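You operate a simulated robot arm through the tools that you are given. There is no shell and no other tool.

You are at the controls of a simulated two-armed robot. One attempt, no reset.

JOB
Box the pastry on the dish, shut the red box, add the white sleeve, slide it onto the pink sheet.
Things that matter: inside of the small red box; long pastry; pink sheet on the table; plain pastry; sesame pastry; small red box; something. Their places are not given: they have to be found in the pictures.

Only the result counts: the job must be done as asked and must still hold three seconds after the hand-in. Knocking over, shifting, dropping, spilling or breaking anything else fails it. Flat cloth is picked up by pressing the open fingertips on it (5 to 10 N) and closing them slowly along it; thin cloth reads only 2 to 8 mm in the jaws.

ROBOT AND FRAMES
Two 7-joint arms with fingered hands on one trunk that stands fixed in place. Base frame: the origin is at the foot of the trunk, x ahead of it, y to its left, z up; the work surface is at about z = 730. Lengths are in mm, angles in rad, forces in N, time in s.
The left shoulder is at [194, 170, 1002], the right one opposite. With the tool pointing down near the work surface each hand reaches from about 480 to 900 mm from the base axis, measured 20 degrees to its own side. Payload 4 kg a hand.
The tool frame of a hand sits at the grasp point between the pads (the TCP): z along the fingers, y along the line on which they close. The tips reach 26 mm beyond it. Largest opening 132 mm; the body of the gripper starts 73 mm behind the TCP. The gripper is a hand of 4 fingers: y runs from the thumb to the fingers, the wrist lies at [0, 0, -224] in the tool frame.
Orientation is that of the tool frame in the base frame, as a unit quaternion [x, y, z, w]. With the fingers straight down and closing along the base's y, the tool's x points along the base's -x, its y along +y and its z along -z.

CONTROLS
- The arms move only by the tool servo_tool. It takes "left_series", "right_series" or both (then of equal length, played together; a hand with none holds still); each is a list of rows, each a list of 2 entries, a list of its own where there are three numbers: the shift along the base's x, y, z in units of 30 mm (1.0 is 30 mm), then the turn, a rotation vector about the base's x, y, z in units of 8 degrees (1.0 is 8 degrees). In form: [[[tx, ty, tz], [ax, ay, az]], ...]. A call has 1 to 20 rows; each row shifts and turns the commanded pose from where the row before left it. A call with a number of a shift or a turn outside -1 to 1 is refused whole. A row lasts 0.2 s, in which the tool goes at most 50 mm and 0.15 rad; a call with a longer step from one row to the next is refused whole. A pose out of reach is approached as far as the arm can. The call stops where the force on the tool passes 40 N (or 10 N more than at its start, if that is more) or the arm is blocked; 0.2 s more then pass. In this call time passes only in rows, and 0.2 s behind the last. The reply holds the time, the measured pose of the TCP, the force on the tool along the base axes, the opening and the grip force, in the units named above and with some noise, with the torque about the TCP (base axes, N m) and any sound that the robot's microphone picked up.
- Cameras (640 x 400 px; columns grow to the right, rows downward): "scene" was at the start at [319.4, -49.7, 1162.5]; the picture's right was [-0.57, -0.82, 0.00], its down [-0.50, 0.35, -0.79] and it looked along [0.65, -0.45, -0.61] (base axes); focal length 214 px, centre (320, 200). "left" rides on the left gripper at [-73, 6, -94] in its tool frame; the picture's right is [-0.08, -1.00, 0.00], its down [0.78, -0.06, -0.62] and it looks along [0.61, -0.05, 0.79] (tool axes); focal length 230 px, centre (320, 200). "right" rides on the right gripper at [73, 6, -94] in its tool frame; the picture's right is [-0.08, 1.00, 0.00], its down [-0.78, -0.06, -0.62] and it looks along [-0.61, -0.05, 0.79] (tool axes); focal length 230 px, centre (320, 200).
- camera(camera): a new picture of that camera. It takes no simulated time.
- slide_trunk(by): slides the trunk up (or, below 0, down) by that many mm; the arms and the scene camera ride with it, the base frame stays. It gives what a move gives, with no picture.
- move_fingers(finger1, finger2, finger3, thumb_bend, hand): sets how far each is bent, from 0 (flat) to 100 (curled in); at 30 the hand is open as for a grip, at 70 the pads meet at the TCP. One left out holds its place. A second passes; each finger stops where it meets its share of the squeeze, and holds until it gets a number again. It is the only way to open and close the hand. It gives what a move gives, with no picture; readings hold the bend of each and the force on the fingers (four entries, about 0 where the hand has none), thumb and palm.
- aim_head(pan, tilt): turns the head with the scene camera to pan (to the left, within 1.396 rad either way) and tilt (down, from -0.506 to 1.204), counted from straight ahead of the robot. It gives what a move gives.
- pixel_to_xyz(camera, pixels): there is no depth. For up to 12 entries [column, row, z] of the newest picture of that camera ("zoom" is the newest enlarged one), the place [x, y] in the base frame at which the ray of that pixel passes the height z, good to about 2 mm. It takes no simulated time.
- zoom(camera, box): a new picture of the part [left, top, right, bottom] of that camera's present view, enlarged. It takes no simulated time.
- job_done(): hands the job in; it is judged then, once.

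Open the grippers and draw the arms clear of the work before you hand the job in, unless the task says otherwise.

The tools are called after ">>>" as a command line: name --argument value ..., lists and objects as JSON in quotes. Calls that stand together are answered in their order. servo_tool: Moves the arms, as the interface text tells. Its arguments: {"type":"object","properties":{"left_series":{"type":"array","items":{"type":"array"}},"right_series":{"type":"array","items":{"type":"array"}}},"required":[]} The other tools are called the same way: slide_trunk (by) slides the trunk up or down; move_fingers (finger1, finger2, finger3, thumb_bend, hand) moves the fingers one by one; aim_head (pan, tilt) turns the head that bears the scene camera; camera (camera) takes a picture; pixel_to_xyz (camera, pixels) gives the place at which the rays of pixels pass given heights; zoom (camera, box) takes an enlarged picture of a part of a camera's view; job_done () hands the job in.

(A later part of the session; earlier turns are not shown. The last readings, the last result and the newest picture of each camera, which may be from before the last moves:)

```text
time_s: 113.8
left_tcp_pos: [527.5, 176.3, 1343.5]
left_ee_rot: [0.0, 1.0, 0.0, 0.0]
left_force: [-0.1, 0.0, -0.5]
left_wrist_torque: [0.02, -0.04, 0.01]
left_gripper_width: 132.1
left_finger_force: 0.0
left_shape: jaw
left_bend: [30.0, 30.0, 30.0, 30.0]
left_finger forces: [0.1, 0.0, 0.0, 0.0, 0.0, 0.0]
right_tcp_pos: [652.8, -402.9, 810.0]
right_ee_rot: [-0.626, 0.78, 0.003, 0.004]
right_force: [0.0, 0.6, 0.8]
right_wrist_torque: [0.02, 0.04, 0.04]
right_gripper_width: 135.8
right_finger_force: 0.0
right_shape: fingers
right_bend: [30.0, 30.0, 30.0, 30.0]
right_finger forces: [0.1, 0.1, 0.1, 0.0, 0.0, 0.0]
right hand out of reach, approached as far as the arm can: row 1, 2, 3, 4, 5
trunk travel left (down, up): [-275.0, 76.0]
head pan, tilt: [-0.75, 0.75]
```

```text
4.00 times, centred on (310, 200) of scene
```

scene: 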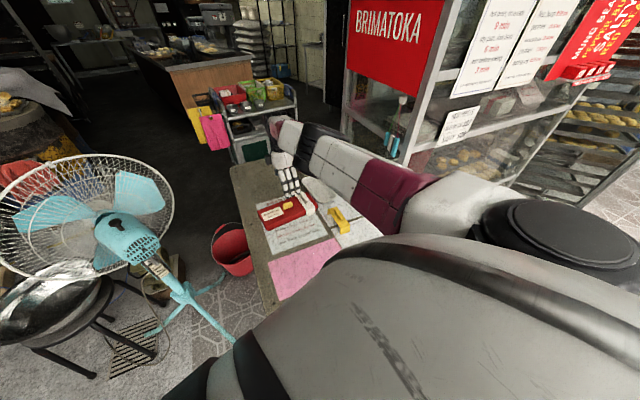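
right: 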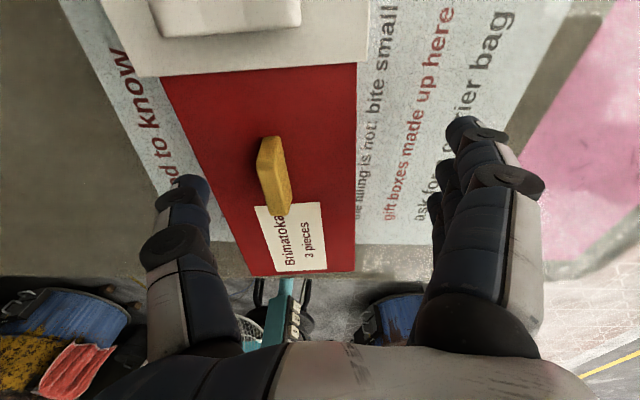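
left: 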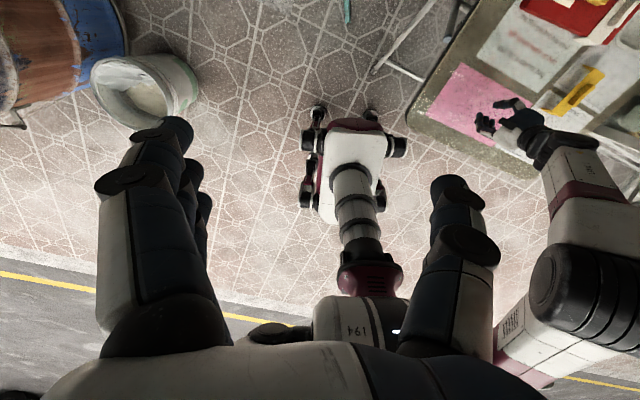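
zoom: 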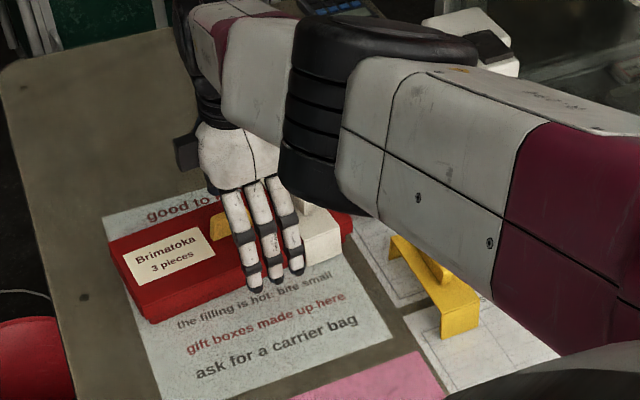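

With the trunk this high the far position is out of reach. I raise the hand back, then lower the trunk by 120 mm and try again.

>>> servo_tool --right_series '[[[0.1, 0, 0.9], [0, 0, 0]], [[0.3, -0.05, 0.9], [0, 0, 0]], [[0.3, -0.05, 0.9], [0, 0, 0]], [[0.3, -0.02, 0.9], [0, 0, 0]], [[0, 0, 0.9], [0, 0, 0]], [[0, 0, 0], [0, 0, 0]]]'

>>> slide_trunk --by -120

>>> camera --camera "right"

```text
time_s: 115.2
left_tcp_pos: [527.1, 176.1, 1343.4]
left_ee_rot: [0.001, 1.0, -0.001, 0.0]
left_force: [0.3, 0.6, 0.9]
left_wrist_torque: [0.0, 0.0, 0.0]
left_gripper_width: 132.2
left_finger_force: 0.1
left_shape: jaw
left_bend: [30.0, 30.0, 30.0, 30.0]
left_finger forces: [0.1, 0.0, 0.0, 0.1, 0.0, 0.1]
right_tcp_pos: [682.2, -408.1, 945.7]
right_ee_rot: [-0.625, 0.78, 0.003, 0.004]
right_force: [0.6, 0.3, 0.8]
right_wrist_torque: [0.03, -0.02, 0.01]
right_gripper_width: 135.9
right_finger_force: 0.1
right_shape: fingers
right_bend: [30.0, 30.0, 30.0, 30.0]
right_finger forces: [0.1, 0.0, 0.0, 0.0, 0.1, 0.0]
trunk travel left (down, up): [-275.0, 76.0]
head pan, tilt: [-0.75, 0.75]
```

```text
time_s: 116.7
left_tcp_pos: [526.2, 176.5, 1225.5]
left_ee_rot: [0.0, 1.0, 0.0, 0.002]
left_force: [-0.4, -0.4, 0.6]
left_wrist_torque: [-0.01, 0.01, -0.03]
left_gripper_width: 132.0
left_finger_force: 0.0
left_shape: jaw
left_bend: [30.0, 30.0, 30.0, 30.0]
left_finger forces: [0.0, 0.0, 0.0, 0.0, 0.0, 0.1]
right_tcp_pos: [682.6, -406.5, 826.0]
right_ee_rot: [-0.625, 0.78, 0.001, 0.004]
right_force: [0.3, -0.7, 0.6]
right_wrist_torque: [-0.01, 0.02, 0.01]
right_gripper_width: 135.7
right_finger_force: 0.0
right_shape: fingers
right_bend: [30.0, 30.0, 30.0, 30.0]
right_finger forces: [0.0, 0.0, 0.0, 0.0, 0.0, 0.1]
trunk travel left (down, up): [-155.0, 196.0]
head pan, tilt: [-0.75, 0.75]
```

```text
taken
```

right: 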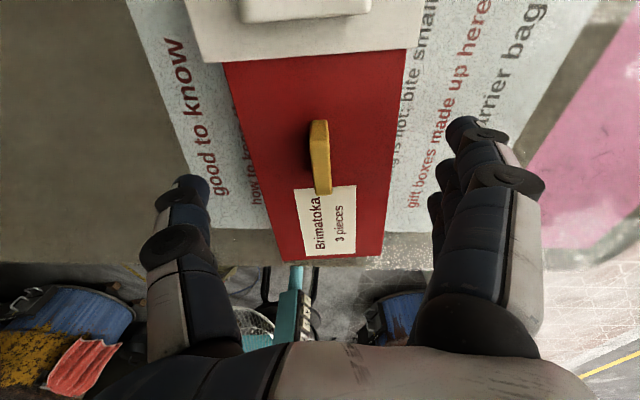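

The hand is over the box at z=826 with the trunk lower. I descend in steps toward z of about 768 with fingers on both sides of the box.

>>> servo_tool --right_series '[[[0, 0, -0.4], [0, 0, 0]], [[0, 0, -0.4], [0, 0, 0]], [[0, 0, -0.4], [0, 0, 0]], [[0, 0, -0.4], [0, 0, 0]], [[0, 0, 0], [0, 0, 0]]]'

>>> camera --camera "right"

>>> zoom --camera "scene" --box '[240, 150, 380, 250]'

```text
time_s: 117.9
left_tcp_pos: [527.0, 176.6, 1224.1]
left_ee_rot: [0.001, 1.0, 0.0, 0.0]
left_force: [0.4, 0.4, 0.3]
left_wrist_torque: [0.0, -0.01, -0.02]
left_gripper_width: 132.0
left_finger_force: 0.0
left_shape: jaw
left_bend: [30.0, 30.0, 30.0, 30.0]
left_finger forces: [0.0, 0.0, 0.0, 0.0, 0.0, 0.1]
right_tcp_pos: [682.6, -407.6, 775.7]
right_ee_rot: [-0.625, 0.781, 0.003, 0.004]
right_force: [0.1, 0.3, 0.2]
right_wrist_torque: [-0.03, -0.01, 0.04]
right_gripper_width: 135.9
right_finger_force: 0.1
right_shape: fingers
right_bend: [30.0, 30.0, 30.0, 30.0]
right_finger forces: [0.1, 0.1, 0.0, 0.0, 0.1, 0.0]
trunk travel left (down, up): [-155.0, 196.0]
head pan, tilt: [-0.75, 0.75]
```

```text
taken
```

right: 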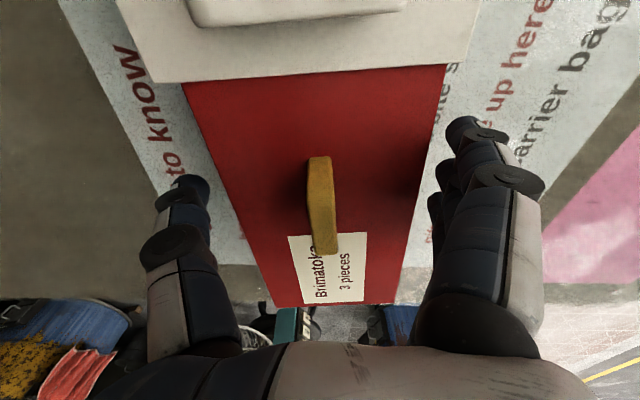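

```text
4.00 times, centred on (310, 200) of scene
```

zoom: 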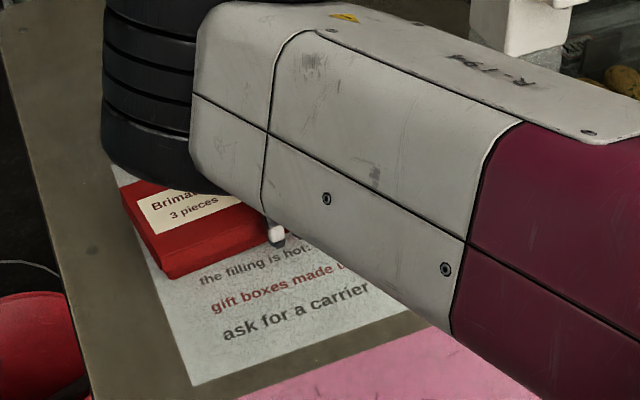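

Fingers and thumb straddle the box at z=776 with good tracking. I lower another 13 mm and close gently to touch the sides.

>>> servo_tool --right_series '[[[0, 0, -0.2], [0, 0, 0]], [[0, 0, -0.2], [0, 0, 0]], [[0, 0, 0], [0, 0, 0]]]'

>>> move_fingers --hand "right" --finger1 38 --finger2 38 --finger3 38 --thumb_bend 38

>>> camera --camera "right"

```text
time_s: 118.7
left_tcp_pos: [526.5, 176.8, 1223.7]
left_ee_rot: [0.0, 1.0, 0.001, 0.0]
left_force: [0.0, -0.1, 0.3]
left_wrist_torque: [-0.01, 0.0, -0.02]
left_gripper_width: 132.0
left_finger_force: 0.0
left_shape: jaw
left_bend: [30.0, 30.0, 30.0, 30.0]
left_finger forces: [0.0, 0.0, 0.0, 0.0, 0.0, 0.0]
right_tcp_pos: [682.9, -407.0, 763.3]
right_ee_rot: [-0.626, 0.78, 0.002, 0.003]
right_force: [0.5, -0.2, 0.3]
right_wrist_torque: [0.03, 0.03, 0.01]
right_gripper_width: 135.7
right_finger_force: 0.1
right_shape: fingers
right_bend: [30.0, 30.0, 30.0, 30.0]
right_finger forces: [0.0, 0.0, 0.0, 0.0, 0.0, 0.0]
trunk travel left (down, up): [-155.0, 196.0]
head pan, tilt: [-0.75, 0.75]
```

```text
time_s: 119.7
left_tcp_pos: [529.4, 176.0, 1223.9]
left_ee_rot: [0.001, 1.0, 0.0, 0.0]
left_force: [-0.9, 0.3, -0.2]
left_wrist_torque: [0.0, -0.02, 0.01]
left_gripper_width: 131.8
left_finger_force: 0.0
left_shape: jaw
left_bend: [30.0, 30.0, 30.0, 30.0]
left_finger forces: [0.0, 0.0, 0.0, 0.1, 0.0, 0.0]
right_tcp_pos: [681.8, -406.7, 764.3]
right_ee_rot: [-0.625, 0.78, 0.002, 0.004]
right_force: [-0.4, -0.2, 0.1]
right_wrist_torque: [0.01, 0.0, -0.01]
right_gripper_width: 112.9
right_finger_force: 1.2
right_shape: fingers
right_bend: [37.0, 37.0, 37.0, 37.0]
right_finger forces: [0.4, 0.5, 0.6, 0.0, 1.4, 0.1]
trunk travel left (down, up): [-155.0, 196.0]
head pan, tilt: [-0.75, 0.75]
```

```text
taken
```

right: 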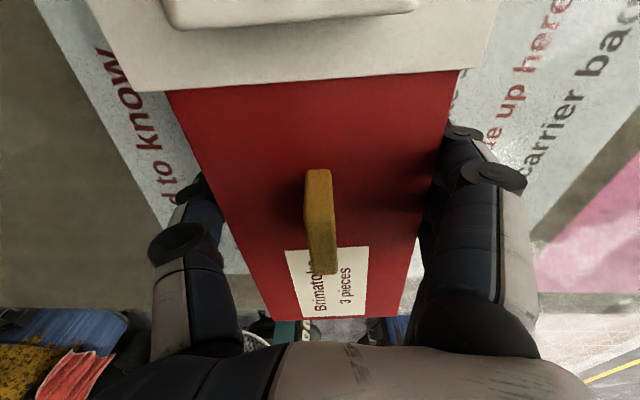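

All fingers and the thumb touch evenly (about 0.5 N each, 1.4 N thumb). I tighten a touch and slide the box slowly toward the sheet, turning it slightly on the way.

>>> move_fingers --hand "right" --finger1 39 --finger2 39 --finger3 39 --thumb_bend 39

>>> servo_tool --right_series '[[[-0.12, 0.046, 0], [0, 0, 0]], [[-0.2, 0.076, 0], [0, 0, -0.02]], [[-0.25, 0.096, 0], [0, 0, -0.03]], [[-0.25, 0.096, 0], [0, 0, -0.03]], [[-0.25, 0.096, 0], [0, 0, -0.03]], [[-0.25, 0.096, 0], [0, 0, -0.03]], [[-0.2, 0.076, 0], [0, 0, 0]], [[-0.1, 0.038, 0], [0, 0, 0]], [[0, 0, 0], [0, 0, 0]]]'

>>> camera --camera "right"

>>> zoom --camera "scene" --box '[240, 150, 380, 250]'

```text
time_s: 120.7
left_tcp_pos: [526.0, 177.1, 1223.1]
left_ee_rot: [0.0, 1.0, 0.001, 0.0]
left_force: [0.6, -0.6, -0.7]
left_wrist_torque: [0.02, -0.03, -0.01]
left_gripper_width: 131.9
left_finger_force: 0.1
left_shape: jaw
left_bend: [30.0, 30.0, 30.0, 30.0]
left_finger forces: [0.0, 0.0, 0.0, 0.0, 0.0, 0.0]
right_tcp_pos: [681.5, -407.2, 765.0]
right_ee_rot: [-0.625, 0.78, 0.003, 0.004]
right_force: [-0.3, 0.7, 0.4]
right_wrist_torque: [0.02, 0.03, -0.01]
right_gripper_width: 111.9
right_finger_force: 3.2
right_shape: fingers
right_bend: [38.0, 38.0, 38.0, 38.0]
right_finger forces: [0.9, 1.2, 1.2, 0.1, 2.7, 0.0]
trunk travel left (down, up): [-155.0, 196.0]
head pan, tilt: [-0.75, 0.75]
```

```text
time_s: 122.7
left_tcp_pos: [526.6, 176.0, 1223.4]
left_ee_rot: [0.0, 1.0, 0.0, 0.0]
left_force: [-0.5, 0.7, -0.7]
left_wrist_torque: [0.03, 0.01, 0.02]
left_gripper_width: 131.8
left_finger_force: 0.0
left_shape: jaw
left_bend: [30.0, 30.0, 30.0, 30.0]
left_finger forces: [0.0, 0.0, 0.0, 0.0, 0.0, 0.0]
right_tcp_pos: [632.9, -389.5, 763.7]
right_ee_rot: [-0.617, 0.787, 0.003, 0.004]
right_force: [2.1, -0.6, 1.7]
right_wrist_torque: [0.02, -0.01, 0.03]
right_gripper_width: 111.5
right_finger_force: 3.7
right_shape: fingers
right_bend: [38.0, 38.0, 38.0, 38.0]
right_finger forces: [0.7, 0.8, 0.8, 0.1, 4.2, 0.0]
trunk travel left (down, up): [-155.0, 196.0]
head pan, tilt: [-0.75, 0.75]
```

```text
taken
```

right: 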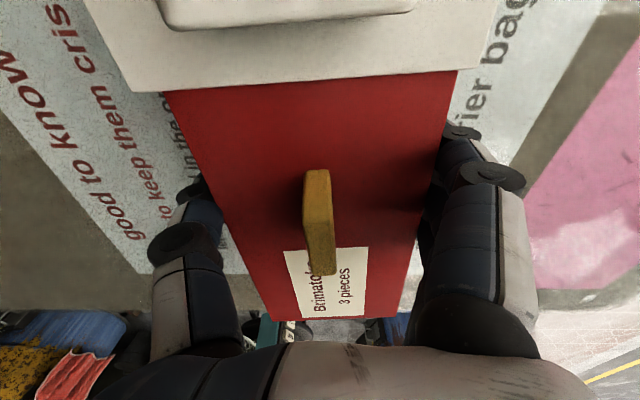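

```text
4.00 times, centred on (310, 200) of scene
```

zoom: 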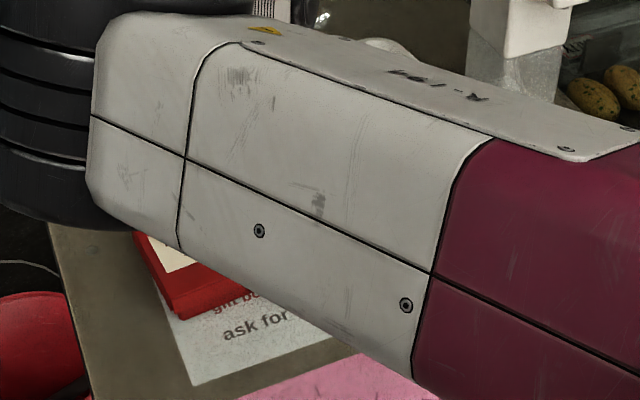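

The box and sleeve slide along well with the hand at (633,-390). I continue the slide in the same direction.

>>> servo_tool --right_series '[[[-0.15, 0.058, 0], [0, 0, -0.02]], [[-0.25, 0.097, 0], [0, 0, -0.022]], [[-0.25, 0.097, 0], [0, 0, -0.022]], [[-0.25, 0.097, 0], [0, 0, -0.022]], [[-0.25, 0.097, 0], [0, 0, -0.022]], [[-0.25, 0.097, 0], [0, 0, -0.022]], [[-0.25, 0.097, 0], [0, 0, -0.022]], [[-0.2, 0.078, 0], [0, 0, -0.022]], [[-0.1, 0.039, 0], [0, 0, 0]], [[0, 0, 0], [0, 0, 0]]]'

>>> camera --camera "right"

>>> camera --camera "left"

```text
time_s: 125.1
left_tcp_pos: [527.6, 176.5, 1223.1]
left_ee_rot: [0.0, 1.0, 0.0, 0.0]
left_force: [-0.7, 1.1, -0.5]
left_wrist_torque: [0.01, 0.0, 0.01]
left_gripper_width: 131.8
left_finger_force: 0.2
left_shape: jaw
left_bend: [30.0, 30.0, 30.0, 30.0]
left_finger forces: [0.0, 0.0, 0.1, 0.0, 0.1, 0.0]
right_tcp_pos: [564.8, -394.9, 762.7]
right_ee_rot: [-0.584, 0.812, 0.004, 0.0]
right_force: [-0.1, -0.2, 1.7]
right_wrist_torque: [-0.04, -0.08, 0.05]
right_gripper_width: 112.4
right_finger_force: 4.5
right_shape: fingers
right_bend: [38.0, 38.0, 38.0, 38.0]
right_finger forces: [1.4, 1.5, 1.7, 0.0, 4.2, 0.0]
trunk travel left (down, up): [-155.0, 196.0]
head pan, tilt: [-0.75, 0.75]
stopped in row 10 (right hand): the arm was blocked; the commanded pose is now the measured one
```

```text
taken
```

right: 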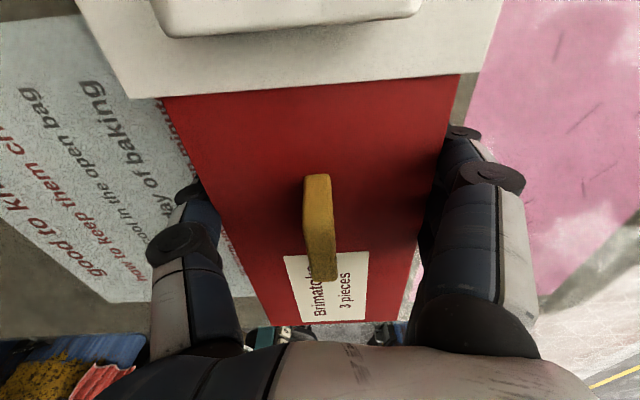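

```text
taken
```

left: 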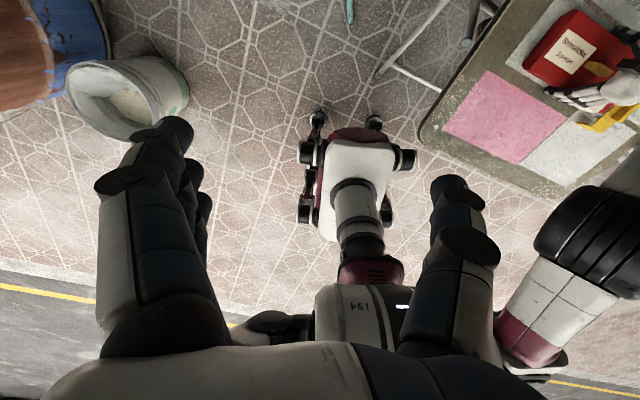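

The arm was blocked with y stuck near -395, so the box's -y end may be close to the yellow sleeve. I look closely at that area.

>>> zoom --camera "left" --box '[500, 0, 640, 160]'

>>> zoom --camera "scene" --box '[260, 150, 400, 280]'

>>> zoom --camera "right" --box '[60, 0, 540, 160]'

```text
2.50 times, centred on (570, 80) of left
```

zoom: 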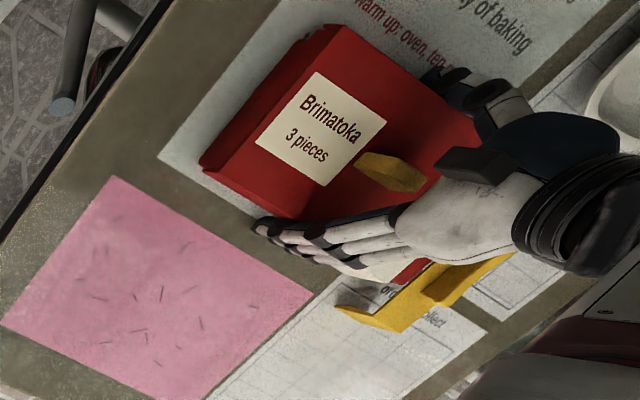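

```text
3.08 times, centred on (330, 215) of scene
```

zoom: 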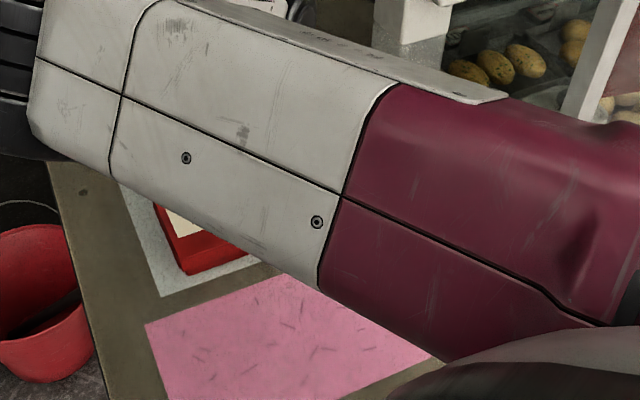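

```text
1.33 times, centred on (300, 80) of right
```

zoom: 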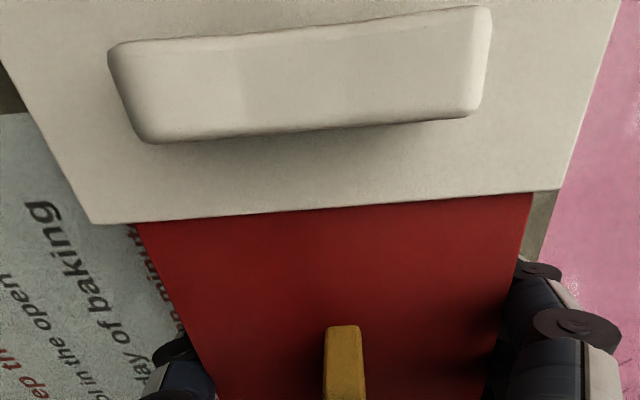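

The box's -y end sits roughly 5–10 mm from the yellow sleeve, so I must not push further this way. I open the hand, lift straight up, and raise the trunk for the remaining inward part.

>>> move_fingers --hand "right" --finger1 31 --finger2 31 --finger3 31 --thumb_bend 31

>>> servo_tool --right_series '[[[0, 0, 0.3], [0, 0, 0]], [[0, 0, 0.5], [0, 0, 0]], [[0, 0, 0.7], [0, 0, 0]], [[0, 0, 0.7], [0, 0, 0]], [[0, 0, 0.7], [0, 0, 0]]]'

>>> slide_trunk --by 120

>>> camera --camera "right"

>>> camera --camera "scene"

```text
time_s: 126.1
left_tcp_pos: [528.0, 176.7, 1223.3]
left_ee_rot: [0.0, 1.0, 0.0, 0.0]
left_force: [0.3, -0.3, -0.8]
left_wrist_torque: [0.01, 0.02, -0.03]
left_gripper_width: 132.1
left_finger_force: 0.1
left_shape: jaw
left_bend: [30.0, 30.0, 30.0, 30.0]
left_finger forces: [0.1, 0.1, 0.0, 0.1, 0.1, 0.0]
right_tcp_pos: [563.1, -393.9, 762.1]
right_ee_rot: [-0.584, 0.812, 0.004, 0.0]
right_force: [-0.3, -0.6, -0.5]
right_wrist_torque: [0.02, -0.01, -0.01]
right_gripper_width: 132.5
right_finger_force: 0.1
right_shape: fingers
right_bend: [31.0, 31.0, 31.0, 31.0]
right_finger forces: [0.0, 0.1, 0.1, 0.1, 0.0, 0.0]
trunk travel left (down, up): [-155.0, 196.0]
head pan, tilt: [-0.75, 0.75]
```

```text
time_s: 127.3
left_tcp_pos: [528.3, 176.2, 1224.3]
left_ee_rot: [0.0, 1.0, 0.0, 0.0]
left_force: [0.5, -0.3, -0.4]
left_wrist_torque: [-0.01, -0.02, 0.0]
left_gripper_width: 131.8
left_finger_force: 0.2
left_shape: jaw
left_bend: [30.0, 30.0, 30.0, 30.0]
left_finger forces: [0.0, 0.1, 0.1, 0.1, 0.1, 0.0]
right_tcp_pos: [558.5, -401.7, 841.7]
right_ee_rot: [-0.575, 0.818, 0.007, -0.002]
right_force: [0.5, 0.5, -0.7]
right_wrist_torque: [-0.02, -0.02, -0.04]
right_gripper_width: 132.5
right_finger_force: 0.0
right_shape: fingers
right_bend: [31.0, 31.0, 31.0, 31.0]
right_finger forces: [0.0, 0.1, 0.1, 0.1, 0.0, 0.0]
trunk travel left (down, up): [-155.0, 196.0]
head pan, tilt: [-0.75, 0.75]
```

```text
time_s: 128.8
left_tcp_pos: [528.4, 177.3, 1341.9]
left_ee_rot: [0.001, 1.0, 0.0, -0.001]
left_force: [0.2, -0.2, 0.2]
left_wrist_torque: [0.01, 0.04, -0.05]
left_gripper_width: 132.0
left_finger_force: 0.0
left_shape: jaw
left_bend: [30.0, 30.0, 30.0, 30.0]
left_finger forces: [0.1, 0.1, 0.0, 0.0, 0.0, 0.0]
right_tcp_pos: [564.9, -390.6, 968.6]
right_ee_rot: [-0.587, 0.809, 0.003, 0.0]
right_force: [0.4, 0.8, 0.1]
right_wrist_torque: [-0.02, 0.03, 0.0]
right_gripper_width: 132.7
right_finger_force: 0.1
right_shape: fingers
right_bend: [31.0, 31.0, 31.0, 31.0]
right_finger forces: [0.1, 0.0, 0.0, 0.1, 0.0, 0.0]
trunk travel left (down, up): [-275.0, 76.0]
head pan, tilt: [-0.75, 0.75]
```

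```text
taken
```

right: 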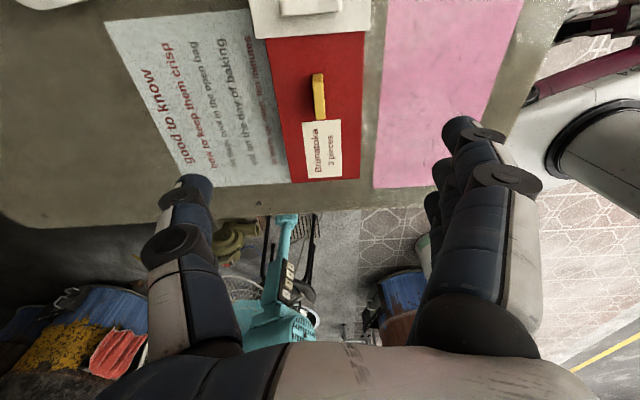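

```text
taken
```

scene: 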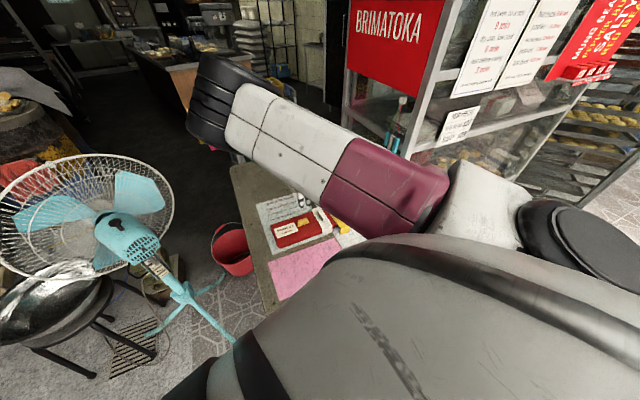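

I zoom in to check the gap between the box end and the yellow sleeve.

>>> zoom --camera "scene" --box '[255, 180, 375, 270]'

>>> zoom --camera "left" --box '[440, 0, 640, 160]'

```text
4.44 times, centred on (315, 225) of scene
```

zoom: 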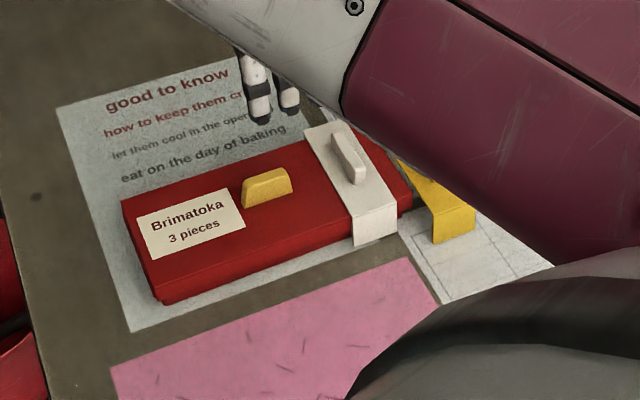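

```text
2.50 times, centred on (540, 80) of left
```

zoom: 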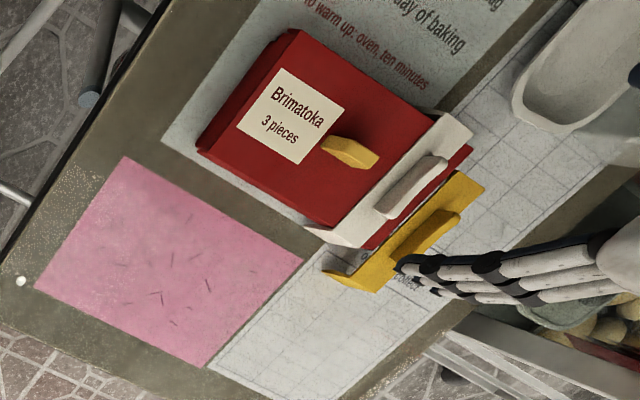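

The left camera gives a fine overhead view. I zoom in on the gap.

>>> zoom --camera "left" --box '[560, 30, 640, 110]'

>>> pixel_to_xyz --camera "left" --pixels '[[560, 80, 762], [520, 60, 762]]'

```text
5.00 times, centred on (600, 70) of left
```

zoom: 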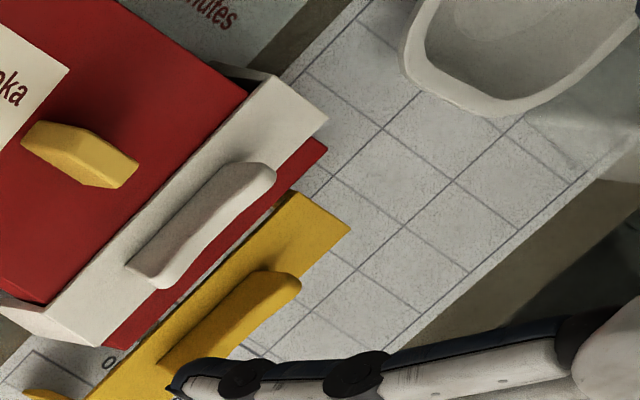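

```text
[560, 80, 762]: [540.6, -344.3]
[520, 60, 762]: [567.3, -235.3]
```

I convert the yellow sleeve's far corners and the lid's end to see whether anything has shifted.

>>> pixel_to_xyz --camera "left" --pixels '[[594.6, 68.6, 770], [606, 76, 770], [601.4, 59.6, 762], [561, 99, 762], [552, 114, 770], [540, 109, 770], [569.4, 61.2, 782], [520, 95, 730]]'

>>> zoom --camera "left" --box '[500, 0, 620, 120]'

```text
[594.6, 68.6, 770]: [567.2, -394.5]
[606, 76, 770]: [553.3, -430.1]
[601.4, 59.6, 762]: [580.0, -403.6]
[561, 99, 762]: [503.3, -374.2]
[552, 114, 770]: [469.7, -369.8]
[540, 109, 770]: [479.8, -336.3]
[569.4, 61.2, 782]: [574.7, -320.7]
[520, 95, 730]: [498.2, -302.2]
```

```text
3.33 times, centred on (560, 60) of left
```

zoom: 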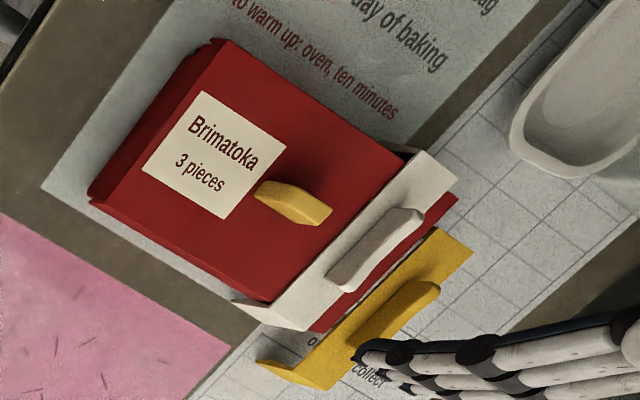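

Those values used an older left picture; I take a new one and query again.

>>> camera --camera "left"

>>> pixel_to_xyz --camera "left" --pixels '[[594.6, 68.6, 770], [606, 76, 770], [601.4, 59.6, 762], [561, 99, 762], [462, 63.2, 730], [533.2, 103.2, 730], [494.8, 146, 730], [426, 114, 730], [554, 65.5, 762], [568.5, 61, 782], [527, 55, 762], [487, 119, 762]]'

```text
taken
```

left: 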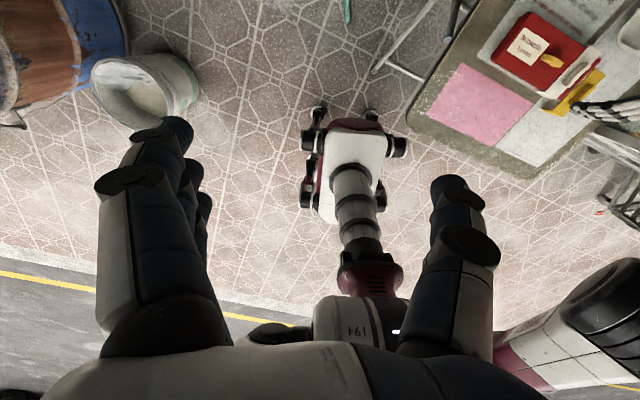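

```text
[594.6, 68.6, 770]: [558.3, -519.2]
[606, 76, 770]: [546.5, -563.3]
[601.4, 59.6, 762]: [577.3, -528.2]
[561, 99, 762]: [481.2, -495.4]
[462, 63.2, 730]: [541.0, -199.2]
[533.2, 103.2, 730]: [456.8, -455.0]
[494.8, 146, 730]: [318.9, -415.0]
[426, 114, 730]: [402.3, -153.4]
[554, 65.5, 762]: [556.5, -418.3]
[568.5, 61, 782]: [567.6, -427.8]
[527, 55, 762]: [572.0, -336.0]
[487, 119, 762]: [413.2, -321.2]
```

Pink sheet corners now agree across cameras (centre about (431,-307), yaw 18.2). The yellow sleeve's corners match the earlier left picture within about 1 px, so it seems unmoved. I zoom once more on the contact zone.

>>> zoom --camera "left" --box '[575, 45, 625, 95]'

>>> zoom --camera "left" --box '[530, 70, 590, 130]'

```text
8.00 times, centred on (600, 70) of left
```

zoom: 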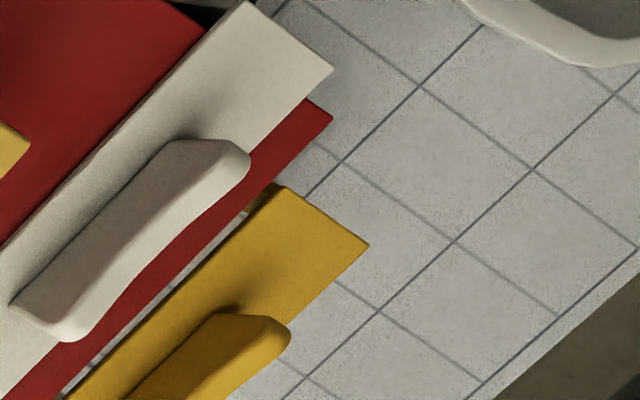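

```text
6.67 times, centred on (560, 100) of left
```

zoom: 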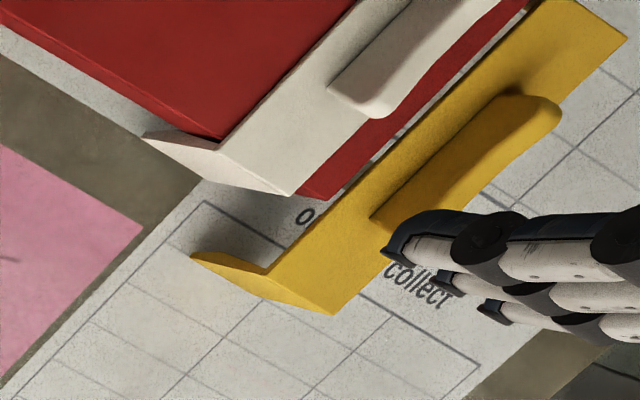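

A thin strip of paper is visible between box and yellow sleeve, so they do not touch. I lower the open hand around the box again at this trunk height.

>>> servo_tool --right_series '[[[0.02, -0.1, -0.7], [0, 0, 0]], [[0, -0.08, -0.8], [0, 0, 0]], [[0, 0, -0.8], [0, 0, 0]], [[0, 0, -0.8], [0, 0, 0]], [[0, 0, -0.8], [0, 0, 0]], [[0, 0, -0.6], [0, 0, 0]], [[0, 0, 0], [0, 0, 0]], [[0, 0, 0], [0, 0, 0]]]'

>>> camera --camera "right"

```text
time_s: 130.6
left_tcp_pos: [528.2, 176.0, 1343.6]
left_ee_rot: [0.0, 1.0, 0.0, 0.0]
left_force: [-0.1, 0.5, -0.9]
left_wrist_torque: [0.0, 0.01, -0.01]
left_gripper_width: 132.0
left_finger_force: 0.1
left_shape: jaw
left_bend: [30.0, 30.0, 30.0, 30.0]
left_finger forces: [0.0, 0.0, 0.0, 0.0, 0.0, 0.0]
right_tcp_pos: [566.7, -397.2, 833.1]
right_ee_rot: [-0.587, 0.81, 0.004, 0.0]
right_force: [-0.7, 0.3, 0.5]
right_wrist_torque: [0.0, 0.0, 0.01]
right_gripper_width: 132.5
right_finger_force: 0.0
right_shape: fingers
right_bend: [31.0, 31.0, 31.0, 31.0]
right_finger forces: [0.1, 0.0, 0.1, 0.1, 0.0, 0.0]
trunk travel left (down, up): [-275.0, 76.0]
head pan, tilt: [-0.75, 0.75]
```

```text
taken
```

right: 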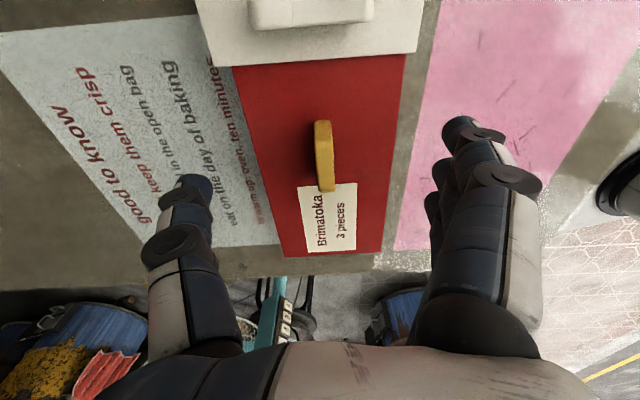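

The lid lies about 4 mm toward the finger side. I correct and lower to z of about 763, then close to light contact.

>>> servo_tool --right_series '[[[-0.06, 0.02, -0.5], [0, 0, 0]], [[-0.06, 0.02, -0.5], [0, 0, 0]], [[0, 0, -0.5], [0, 0, 0]], [[0, 0, -0.5], [0, 0, 0]], [[0, 0, -0.3], [0, 0, 0]], [[0, 0, 0], [0, 0, 0]]]'

>>> move_fingers --hand "right" --finger1 38 --finger2 38 --finger3 38 --thumb_bend 38

>>> camera --camera "right"

```text
time_s: 132.0
left_tcp_pos: [527.1, 176.2, 1344.0]
left_ee_rot: [0.0, 1.0, 0.0, 0.0]
left_force: [-0.6, -0.6, 0.6]
left_wrist_torque: [-0.02, 0.01, 0.02]
left_gripper_width: 131.9
left_finger_force: 0.0
left_shape: jaw
left_bend: [30.0, 30.0, 30.0, 30.0]
left_finger forces: [0.1, 0.0, 0.0, 0.0, 0.0, 0.0]
right_tcp_pos: [563.0, -394.9, 765.8]
right_ee_rot: [-0.587, 0.81, 0.005, 0.001]
right_force: [0.0, -0.1, -0.6]
right_wrist_torque: [0.01, 0.04, 0.0]
right_gripper_width: 132.9
right_finger_force: 0.0
right_shape: fingers
right_bend: [31.0, 31.0, 31.0, 31.0]
right_finger forces: [0.0, 0.0, 0.1, 0.1, 0.0, 0.0]
trunk travel left (down, up): [-275.0, 76.0]
head pan, tilt: [-0.75, 0.75]
```

```text
time_s: 133.0
left_tcp_pos: [526.3, 177.0, 1343.5]
left_ee_rot: [0.0, 1.0, 0.0, 0.0]
left_force: [0.0, 0.4, -0.4]
left_wrist_torque: [0.03, 0.0, 0.03]
left_gripper_width: 131.9
left_finger_force: 0.0
left_shape: jaw
left_bend: [30.0, 30.0, 30.0, 30.0]
left_finger forces: [0.0, 0.0, 0.1, 0.0, 0.0, 0.1]
right_tcp_pos: [563.5, -394.9, 765.1]
right_ee_rot: [-0.587, 0.81, 0.004, 0.0]
right_force: [1.2, -0.7, 0.9]
right_wrist_torque: [0.0, 0.0, 0.01]
right_gripper_width: 112.7
right_finger_force: 1.4
right_shape: fingers
right_bend: [38.0, 37.0, 37.0, 37.0]
right_finger forces: [0.4, 0.3, 0.4, 0.0, 1.4, 0.1]
trunk travel left (down, up): [-275.0, 76.0]
head pan, tilt: [-0.75, 0.75]
```

```text
taken
```

right: 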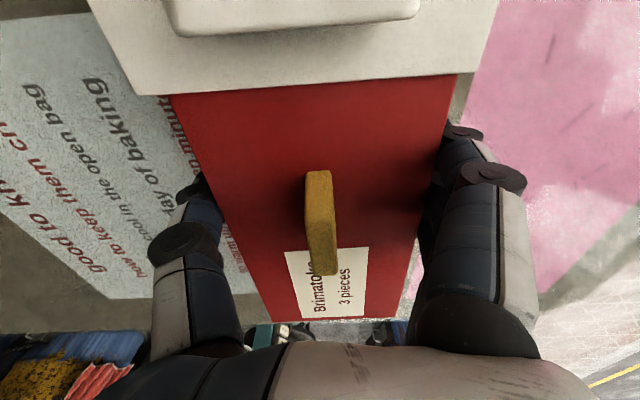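

Light even contact again. I firm the grip slightly and first move the box away from the yellow sleeve (along its length, toward +y) by about 40 mm.

>>> move_fingers --hand "right" --finger1 41 --finger2 41 --finger3 41 --thumb_bend 41

>>> servo_tool --right_series '[[[0.03, 0.1, 0], [0, 0, 0]], [[0.06, 0.19, 0], [0, 0, 0]], [[0.06, 0.19, 0], [0, 0, 0]], [[0.06, 0.19, 0], [0, 0, 0]], [[0.06, 0.19, 0], [0, 0, 0]], [[0.06, 0.19, 0], [0, 0, 0]], [[0.06, 0.19, 0], [0, 0, 0]], [[0.03, 0.1, 0], [0, 0, 0]], [[0, 0, 0], [0, 0, 0]]]'

>>> camera --camera "left"

>>> camera --camera "right"

```text
time_s: 134.0
left_tcp_pos: [526.9, 178.4, 1343.0]
left_ee_rot: [0.0, 1.0, 0.0, 0.0]
left_force: [0.7, -0.2, 0.1]
left_wrist_torque: [0.06, -0.03, 0.01]
left_gripper_width: 131.8
left_finger_force: 0.0
left_shape: jaw
left_bend: [30.0, 30.0, 30.0, 30.0]
left_finger forces: [0.0, 0.0, 0.0, 0.0, 0.0, 0.1]
right_tcp_pos: [563.1, -395.3, 765.4]
right_ee_rot: [-0.587, 0.809, 0.005, -0.001]
right_force: [-0.8, -0.1, 1.2]
right_wrist_torque: [0.04, 0.06, 0.02]
right_gripper_width: 110.0
right_finger_force: 7.0
right_shape: fingers
right_bend: [39.0, 39.0, 38.0, 39.0]
right_finger forces: [2.3, 2.4, 2.3, 0.0, 6.5, 0.0]
trunk travel left (down, up): [-275.0, 76.0]
head pan, tilt: [-0.75, 0.75]
```

```text
time_s: 136.0
left_tcp_pos: [527.3, 176.8, 1343.1]
left_ee_rot: [0.0, 1.0, 0.0, 0.0]
left_force: [-0.2, 0.2, -0.3]
left_wrist_torque: [-0.01, -0.02, 0.02]
left_gripper_width: 132.0
left_finger_force: 0.0
left_shape: jaw
left_bend: [30.0, 30.0, 30.0, 30.0]
left_finger forces: [0.1, 0.0, 0.1, 0.1, 0.1, 0.0]
right_tcp_pos: [575.2, -355.4, 765.0]
right_ee_rot: [-0.587, 0.809, 0.004, 0.0]
right_force: [-0.7, -1.5, 0.8]
right_wrist_torque: [0.02, 0.09, 0.04]
right_gripper_width: 110.2
right_finger_force: 6.5
right_shape: fingers
right_bend: [39.0, 39.0, 39.0, 39.0]
right_finger forces: [2.2, 2.2, 2.3, 0.0, 6.7, 0.0]
trunk travel left (down, up): [-275.0, 76.0]
head pan, tilt: [-0.75, 0.75]
```

```text
taken
```

left: 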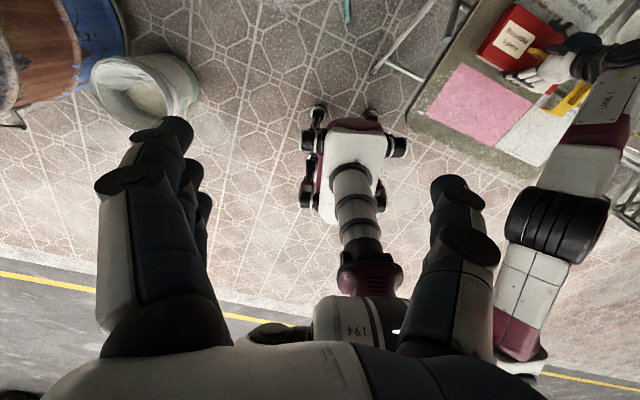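

```text
taken
```

right: 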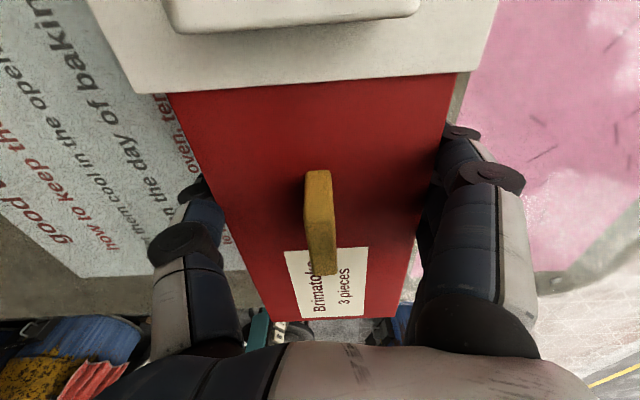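

The box moved 40 mm away from the yellow sleeve. Now I slide it across toward the sheet centre, about 75 mm first.

>>> servo_tool --right_series '[[[-0.12, 0.042, 0], [0, 0, 0]], [[-0.24, 0.082, 0], [0, 0, 0]], [[-0.24, 0.082, 0], [0, 0, 0]], [[-0.24, 0.082, 0], [0, 0, 0]], [[-0.24, 0.082, 0], [0, 0, 0]], [[-0.24, 0.082, 0], [0, 0, 0]], [[-0.24, 0.082, 0], [0, 0, 0]], [[-0.24, 0.082, 0], [0, 0, 0]], [[-0.24, 0.082, 0], [0, 0, 0]], [[-0.24, 0.082, 0], [0, 0, 0]], [[-0.12, 0.041, 0], [0, 0, 0]], [[0, 0, 0], [0, 0, 0]]]'

>>> camera --camera "left"

>>> camera --camera "right"

```text
time_s: 138.6
left_tcp_pos: [527.3, 177.0, 1343.0]
left_ee_rot: [0.0, 1.0, 0.0, 0.0]
left_force: [-0.3, 0.3, 0.3]
left_wrist_torque: [0.0, -0.01, -0.02]
left_gripper_width: 132.0
left_finger_force: 0.0
left_shape: jaw
left_bend: [30.0, 30.0, 30.0, 30.0]
left_finger forces: [0.1, 0.0, 0.0, 0.1, 0.1, 0.1]
right_tcp_pos: [499.6, -338.6, 764.1]
right_ee_rot: [-0.579, 0.815, 0.003, -0.001]
right_force: [0.5, -2.7, 4.1]
right_wrist_torque: [0.03, 0.06, 0.07]
right_gripper_width: 110.1
right_finger_force: 6.8
right_shape: fingers
right_bend: [39.0, 39.0, 39.0, 39.0]
right_finger forces: [2.0, 2.0, 2.0, 0.0, 7.1, 0.0]
trunk travel left (down, up): [-275.0, 76.0]
head pan, tilt: [-0.75, 0.75]
```

```text
taken
```

left: 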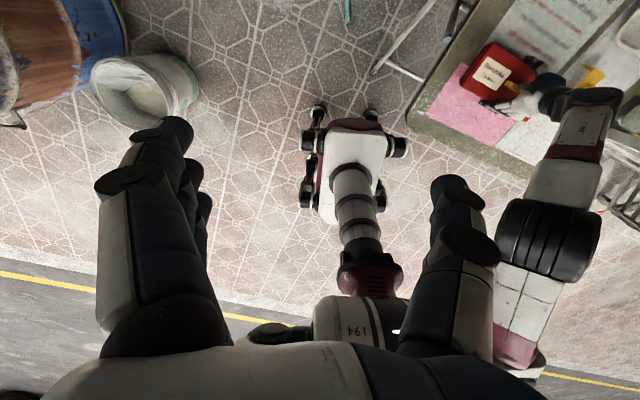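

```text
taken
```

right: 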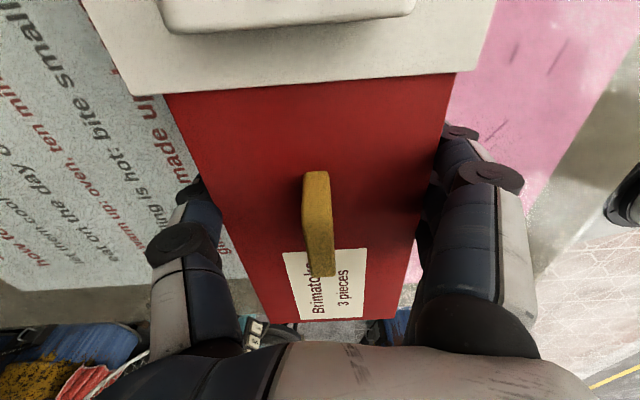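

The hand is at (500,-339), lagging a few mm in y. I continue with a bit more +y and check for tracking.

>>> servo_tool --right_series '[[[-0.12, 0.06, 0], [0, 0, 0.02]], [[-0.2, 0.1, 0], [0, 0, 0.02]], [[-0.2, 0.1, 0], [0, 0, 0.02]], [[-0.2, 0.1, 0], [0, 0, 0.02]], [[-0.2, 0.1, 0], [0, 0, 0]], [[-0.1, 0.05, 0], [0, 0, 0]], [[0, 0, 0], [0, 0, 0]]]'

>>> camera --camera "right"

```text
time_s: 140.4
left_tcp_pos: [526.2, 177.0, 1343.7]
left_ee_rot: [0.0, 1.0, 0.0, -0.001]
left_force: [0.4, 0.4, 0.6]
left_wrist_torque: [-0.01, 0.01, 0.02]
left_gripper_width: 132.1
left_finger_force: 0.1
left_shape: jaw
left_bend: [30.0, 30.0, 30.0, 30.0]
left_finger forces: [0.0, 0.0, 0.0, 0.0, 0.0, 0.0]
right_tcp_pos: [463.7, -344.2, 763.1]
right_ee_rot: [-0.566, 0.825, 0.003, -0.005]
right_force: [-1.5, -0.1, 2.4]
right_wrist_torque: [-0.03, -0.07, 0.0]
right_gripper_width: 110.4
right_finger_force: 7.3
right_shape: fingers
right_bend: [39.0, 39.0, 39.0, 39.0]
right_finger forces: [2.5, 2.6, 2.7, 0.1, 7.1, 0.0]
trunk travel left (down, up): [-275.0, 76.0]
head pan, tilt: [-0.75, 0.75]
stopped in row 7 (right hand): the arm was blocked; the commanded pose is now the measured one
```

```text
taken
```

right: 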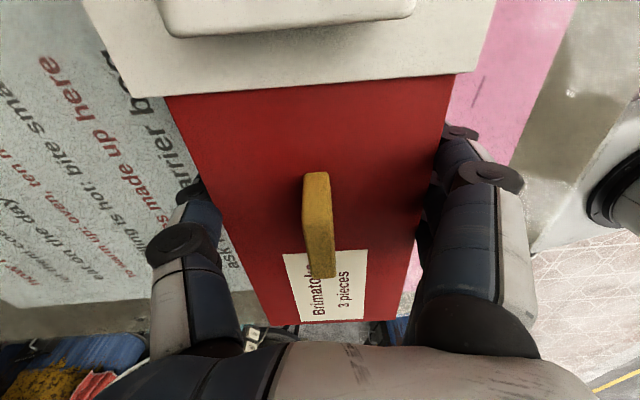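

The arm blocked again at (464,-344), its low-height limit. I release, lift, raise the trunk by the remaining 75 mm and regrasp for the last 50 mm.

>>> move_fingers --hand "right" --finger1 31 --finger2 31 --finger3 31 --thumb_bend 31

>>> servo_tool --right_series '[[[0, 0, 0.3], [0, 0, 0]], [[0, 0, 0.5], [0, 0, 0]], [[0, 0, 0.7], [0, 0, 0]], [[0, 0, 0.7], [0, 0, 0]], [[0, 0, 0.7], [0, 0, 0]]]'

>>> slide_trunk --by 75

>>> camera --camera "right"

>>> camera --camera "left"

```text
time_s: 141.4
left_tcp_pos: [526.2, 176.5, 1342.5]
left_ee_rot: [0.0, 1.0, 0.0, 0.0]
left_force: [-0.9, 0.2, 0.3]
left_wrist_torque: [0.01, -0.03, -0.01]
left_gripper_width: 131.7
left_finger_force: 0.1
left_shape: jaw
left_bend: [30.0, 30.0, 30.0, 30.0]
left_finger forces: [0.0, 0.0, 0.0, 0.1, 0.0, 0.0]
right_tcp_pos: [463.3, -344.7, 763.1]
right_ee_rot: [-0.567, 0.824, 0.003, -0.004]
right_force: [0.7, 0.4, 0.4]
right_wrist_torque: [0.03, 0.0, 0.01]
right_gripper_width: 132.5
right_finger_force: 0.0
right_shape: fingers
right_bend: [31.0, 31.0, 31.0, 31.0]
right_finger forces: [0.0, 0.1, 0.0, 0.0, 0.0, 0.0]
trunk travel left (down, up): [-275.0, 76.0]
head pan, tilt: [-0.75, 0.75]
```

```text
time_s: 142.6
left_tcp_pos: [527.8, 177.1, 1343.6]
left_ee_rot: [0.0, 1.0, 0.0, -0.001]
left_force: [0.3, -0.8, -0.4]
left_wrist_torque: [-0.02, -0.02, 0.01]
left_gripper_width: 132.1
left_finger_force: 0.1
left_shape: jaw
left_bend: [30.0, 30.0, 30.0, 30.0]
left_finger forces: [0.0, 0.0, 0.0, 0.1, 0.0, 0.0]
right_tcp_pos: [450.6, -358.5, 845.4]
right_ee_rot: [-0.548, 0.836, 0.009, -0.007]
right_force: [-0.1, 0.1, 0.5]
right_wrist_torque: [0.0, -0.01, 0.04]
right_gripper_width: 132.8
right_finger_force: 0.1
right_shape: fingers
right_bend: [31.0, 31.0, 31.0, 31.0]
right_finger forces: [0.1, 0.0, 0.0, 0.0, 0.0, 0.1]
trunk travel left (down, up): [-275.0, 76.0]
head pan, tilt: [-0.75, 0.75]
```

```text
time_s: 143.7
left_tcp_pos: [528.1, 176.6, 1418.9]
left_ee_rot: [0.0, 1.0, 0.0, -0.001]
left_force: [-0.8, 0.6, 0.0]
left_wrist_torque: [0.03, 0.04, 0.0]
left_gripper_width: 131.8
left_finger_force: 0.0
left_shape: jaw
left_bend: [30.0, 30.0, 30.0, 30.0]
left_finger forces: [0.0, 0.0, 0.0, 0.1, 0.0, 0.0]
right_tcp_pos: [460.7, -346.4, 923.2]
right_ee_rot: [-0.562, 0.827, 0.006, -0.007]
right_force: [0.0, -0.7, 0.3]
right_wrist_torque: [-0.02, 0.01, 0.03]
right_gripper_width: 132.5
right_finger_force: 0.1
right_shape: fingers
right_bend: [31.0, 31.0, 31.0, 31.0]
right_finger forces: [0.0, 0.1, 0.0, 0.0, 0.0, 0.0]
trunk travel left (down, up): [-350.0, 1.0]
head pan, tilt: [-0.75, 0.75]
```

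```text
taken
```

right: 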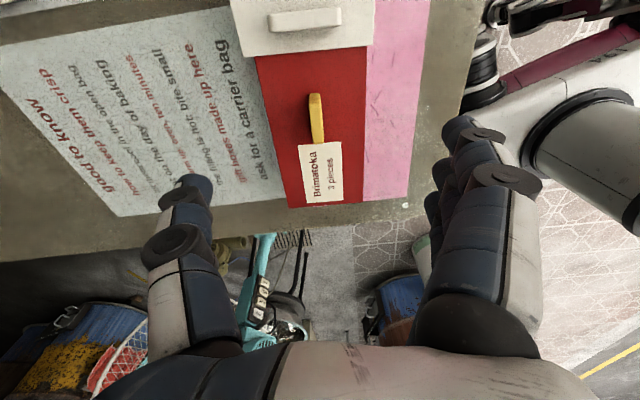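

```text
taken
```

left: 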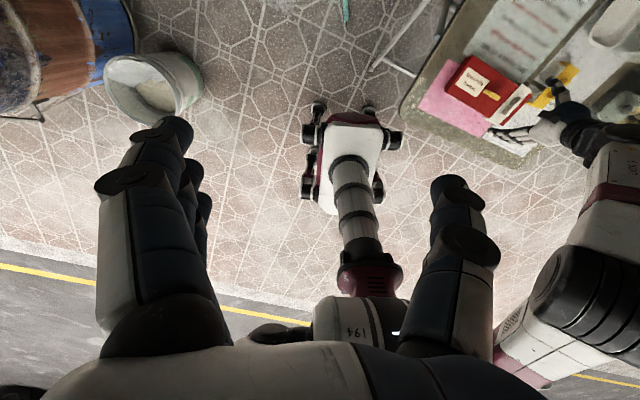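

The box is partly on the sheet now. I measure its lid corners from the left camera.

>>> zoom --camera "left" --box '[410, 30, 570, 150]'

>>> zoom --camera "scene" --box '[255, 190, 375, 290]'

```text
3.33 times, centred on (490, 90) of left
```

zoom: 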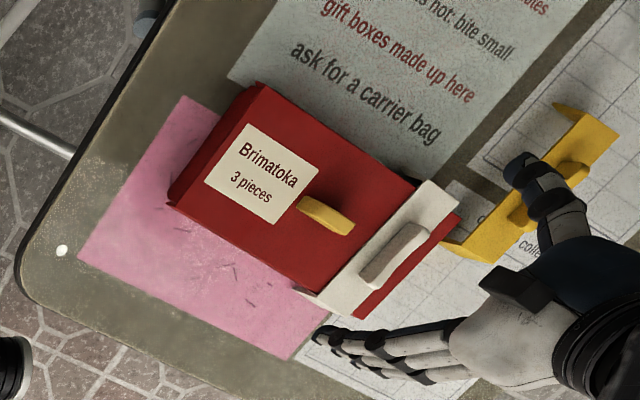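

```text
4.00 times, centred on (315, 240) of scene
```

zoom: 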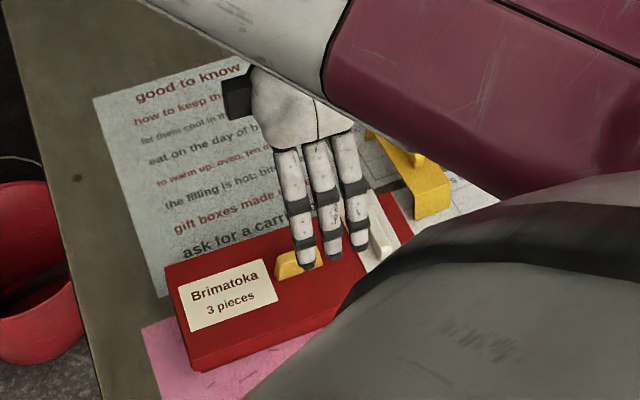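

I convert those lid corners (far +y (471,55), near +y (446,91), far -y (533,95), near -y (500,125)).

>>> pixel_to_xyz --camera "left" --pixels '[[471.4, 54.9, 762], [445.6, 90.9, 762], [532.6, 95.1, 762], [500.5, 125.4, 762], [446.5, 58.8, 730], [413.3, 107.4, 730], [477.5, 137.7, 730], [487.5, 97.5, 782]]'

```text
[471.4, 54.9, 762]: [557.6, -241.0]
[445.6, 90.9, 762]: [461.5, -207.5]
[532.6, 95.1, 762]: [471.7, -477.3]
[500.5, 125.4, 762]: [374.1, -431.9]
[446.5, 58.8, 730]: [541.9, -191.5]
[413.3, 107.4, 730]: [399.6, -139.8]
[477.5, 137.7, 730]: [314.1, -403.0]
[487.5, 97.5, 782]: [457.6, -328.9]
```

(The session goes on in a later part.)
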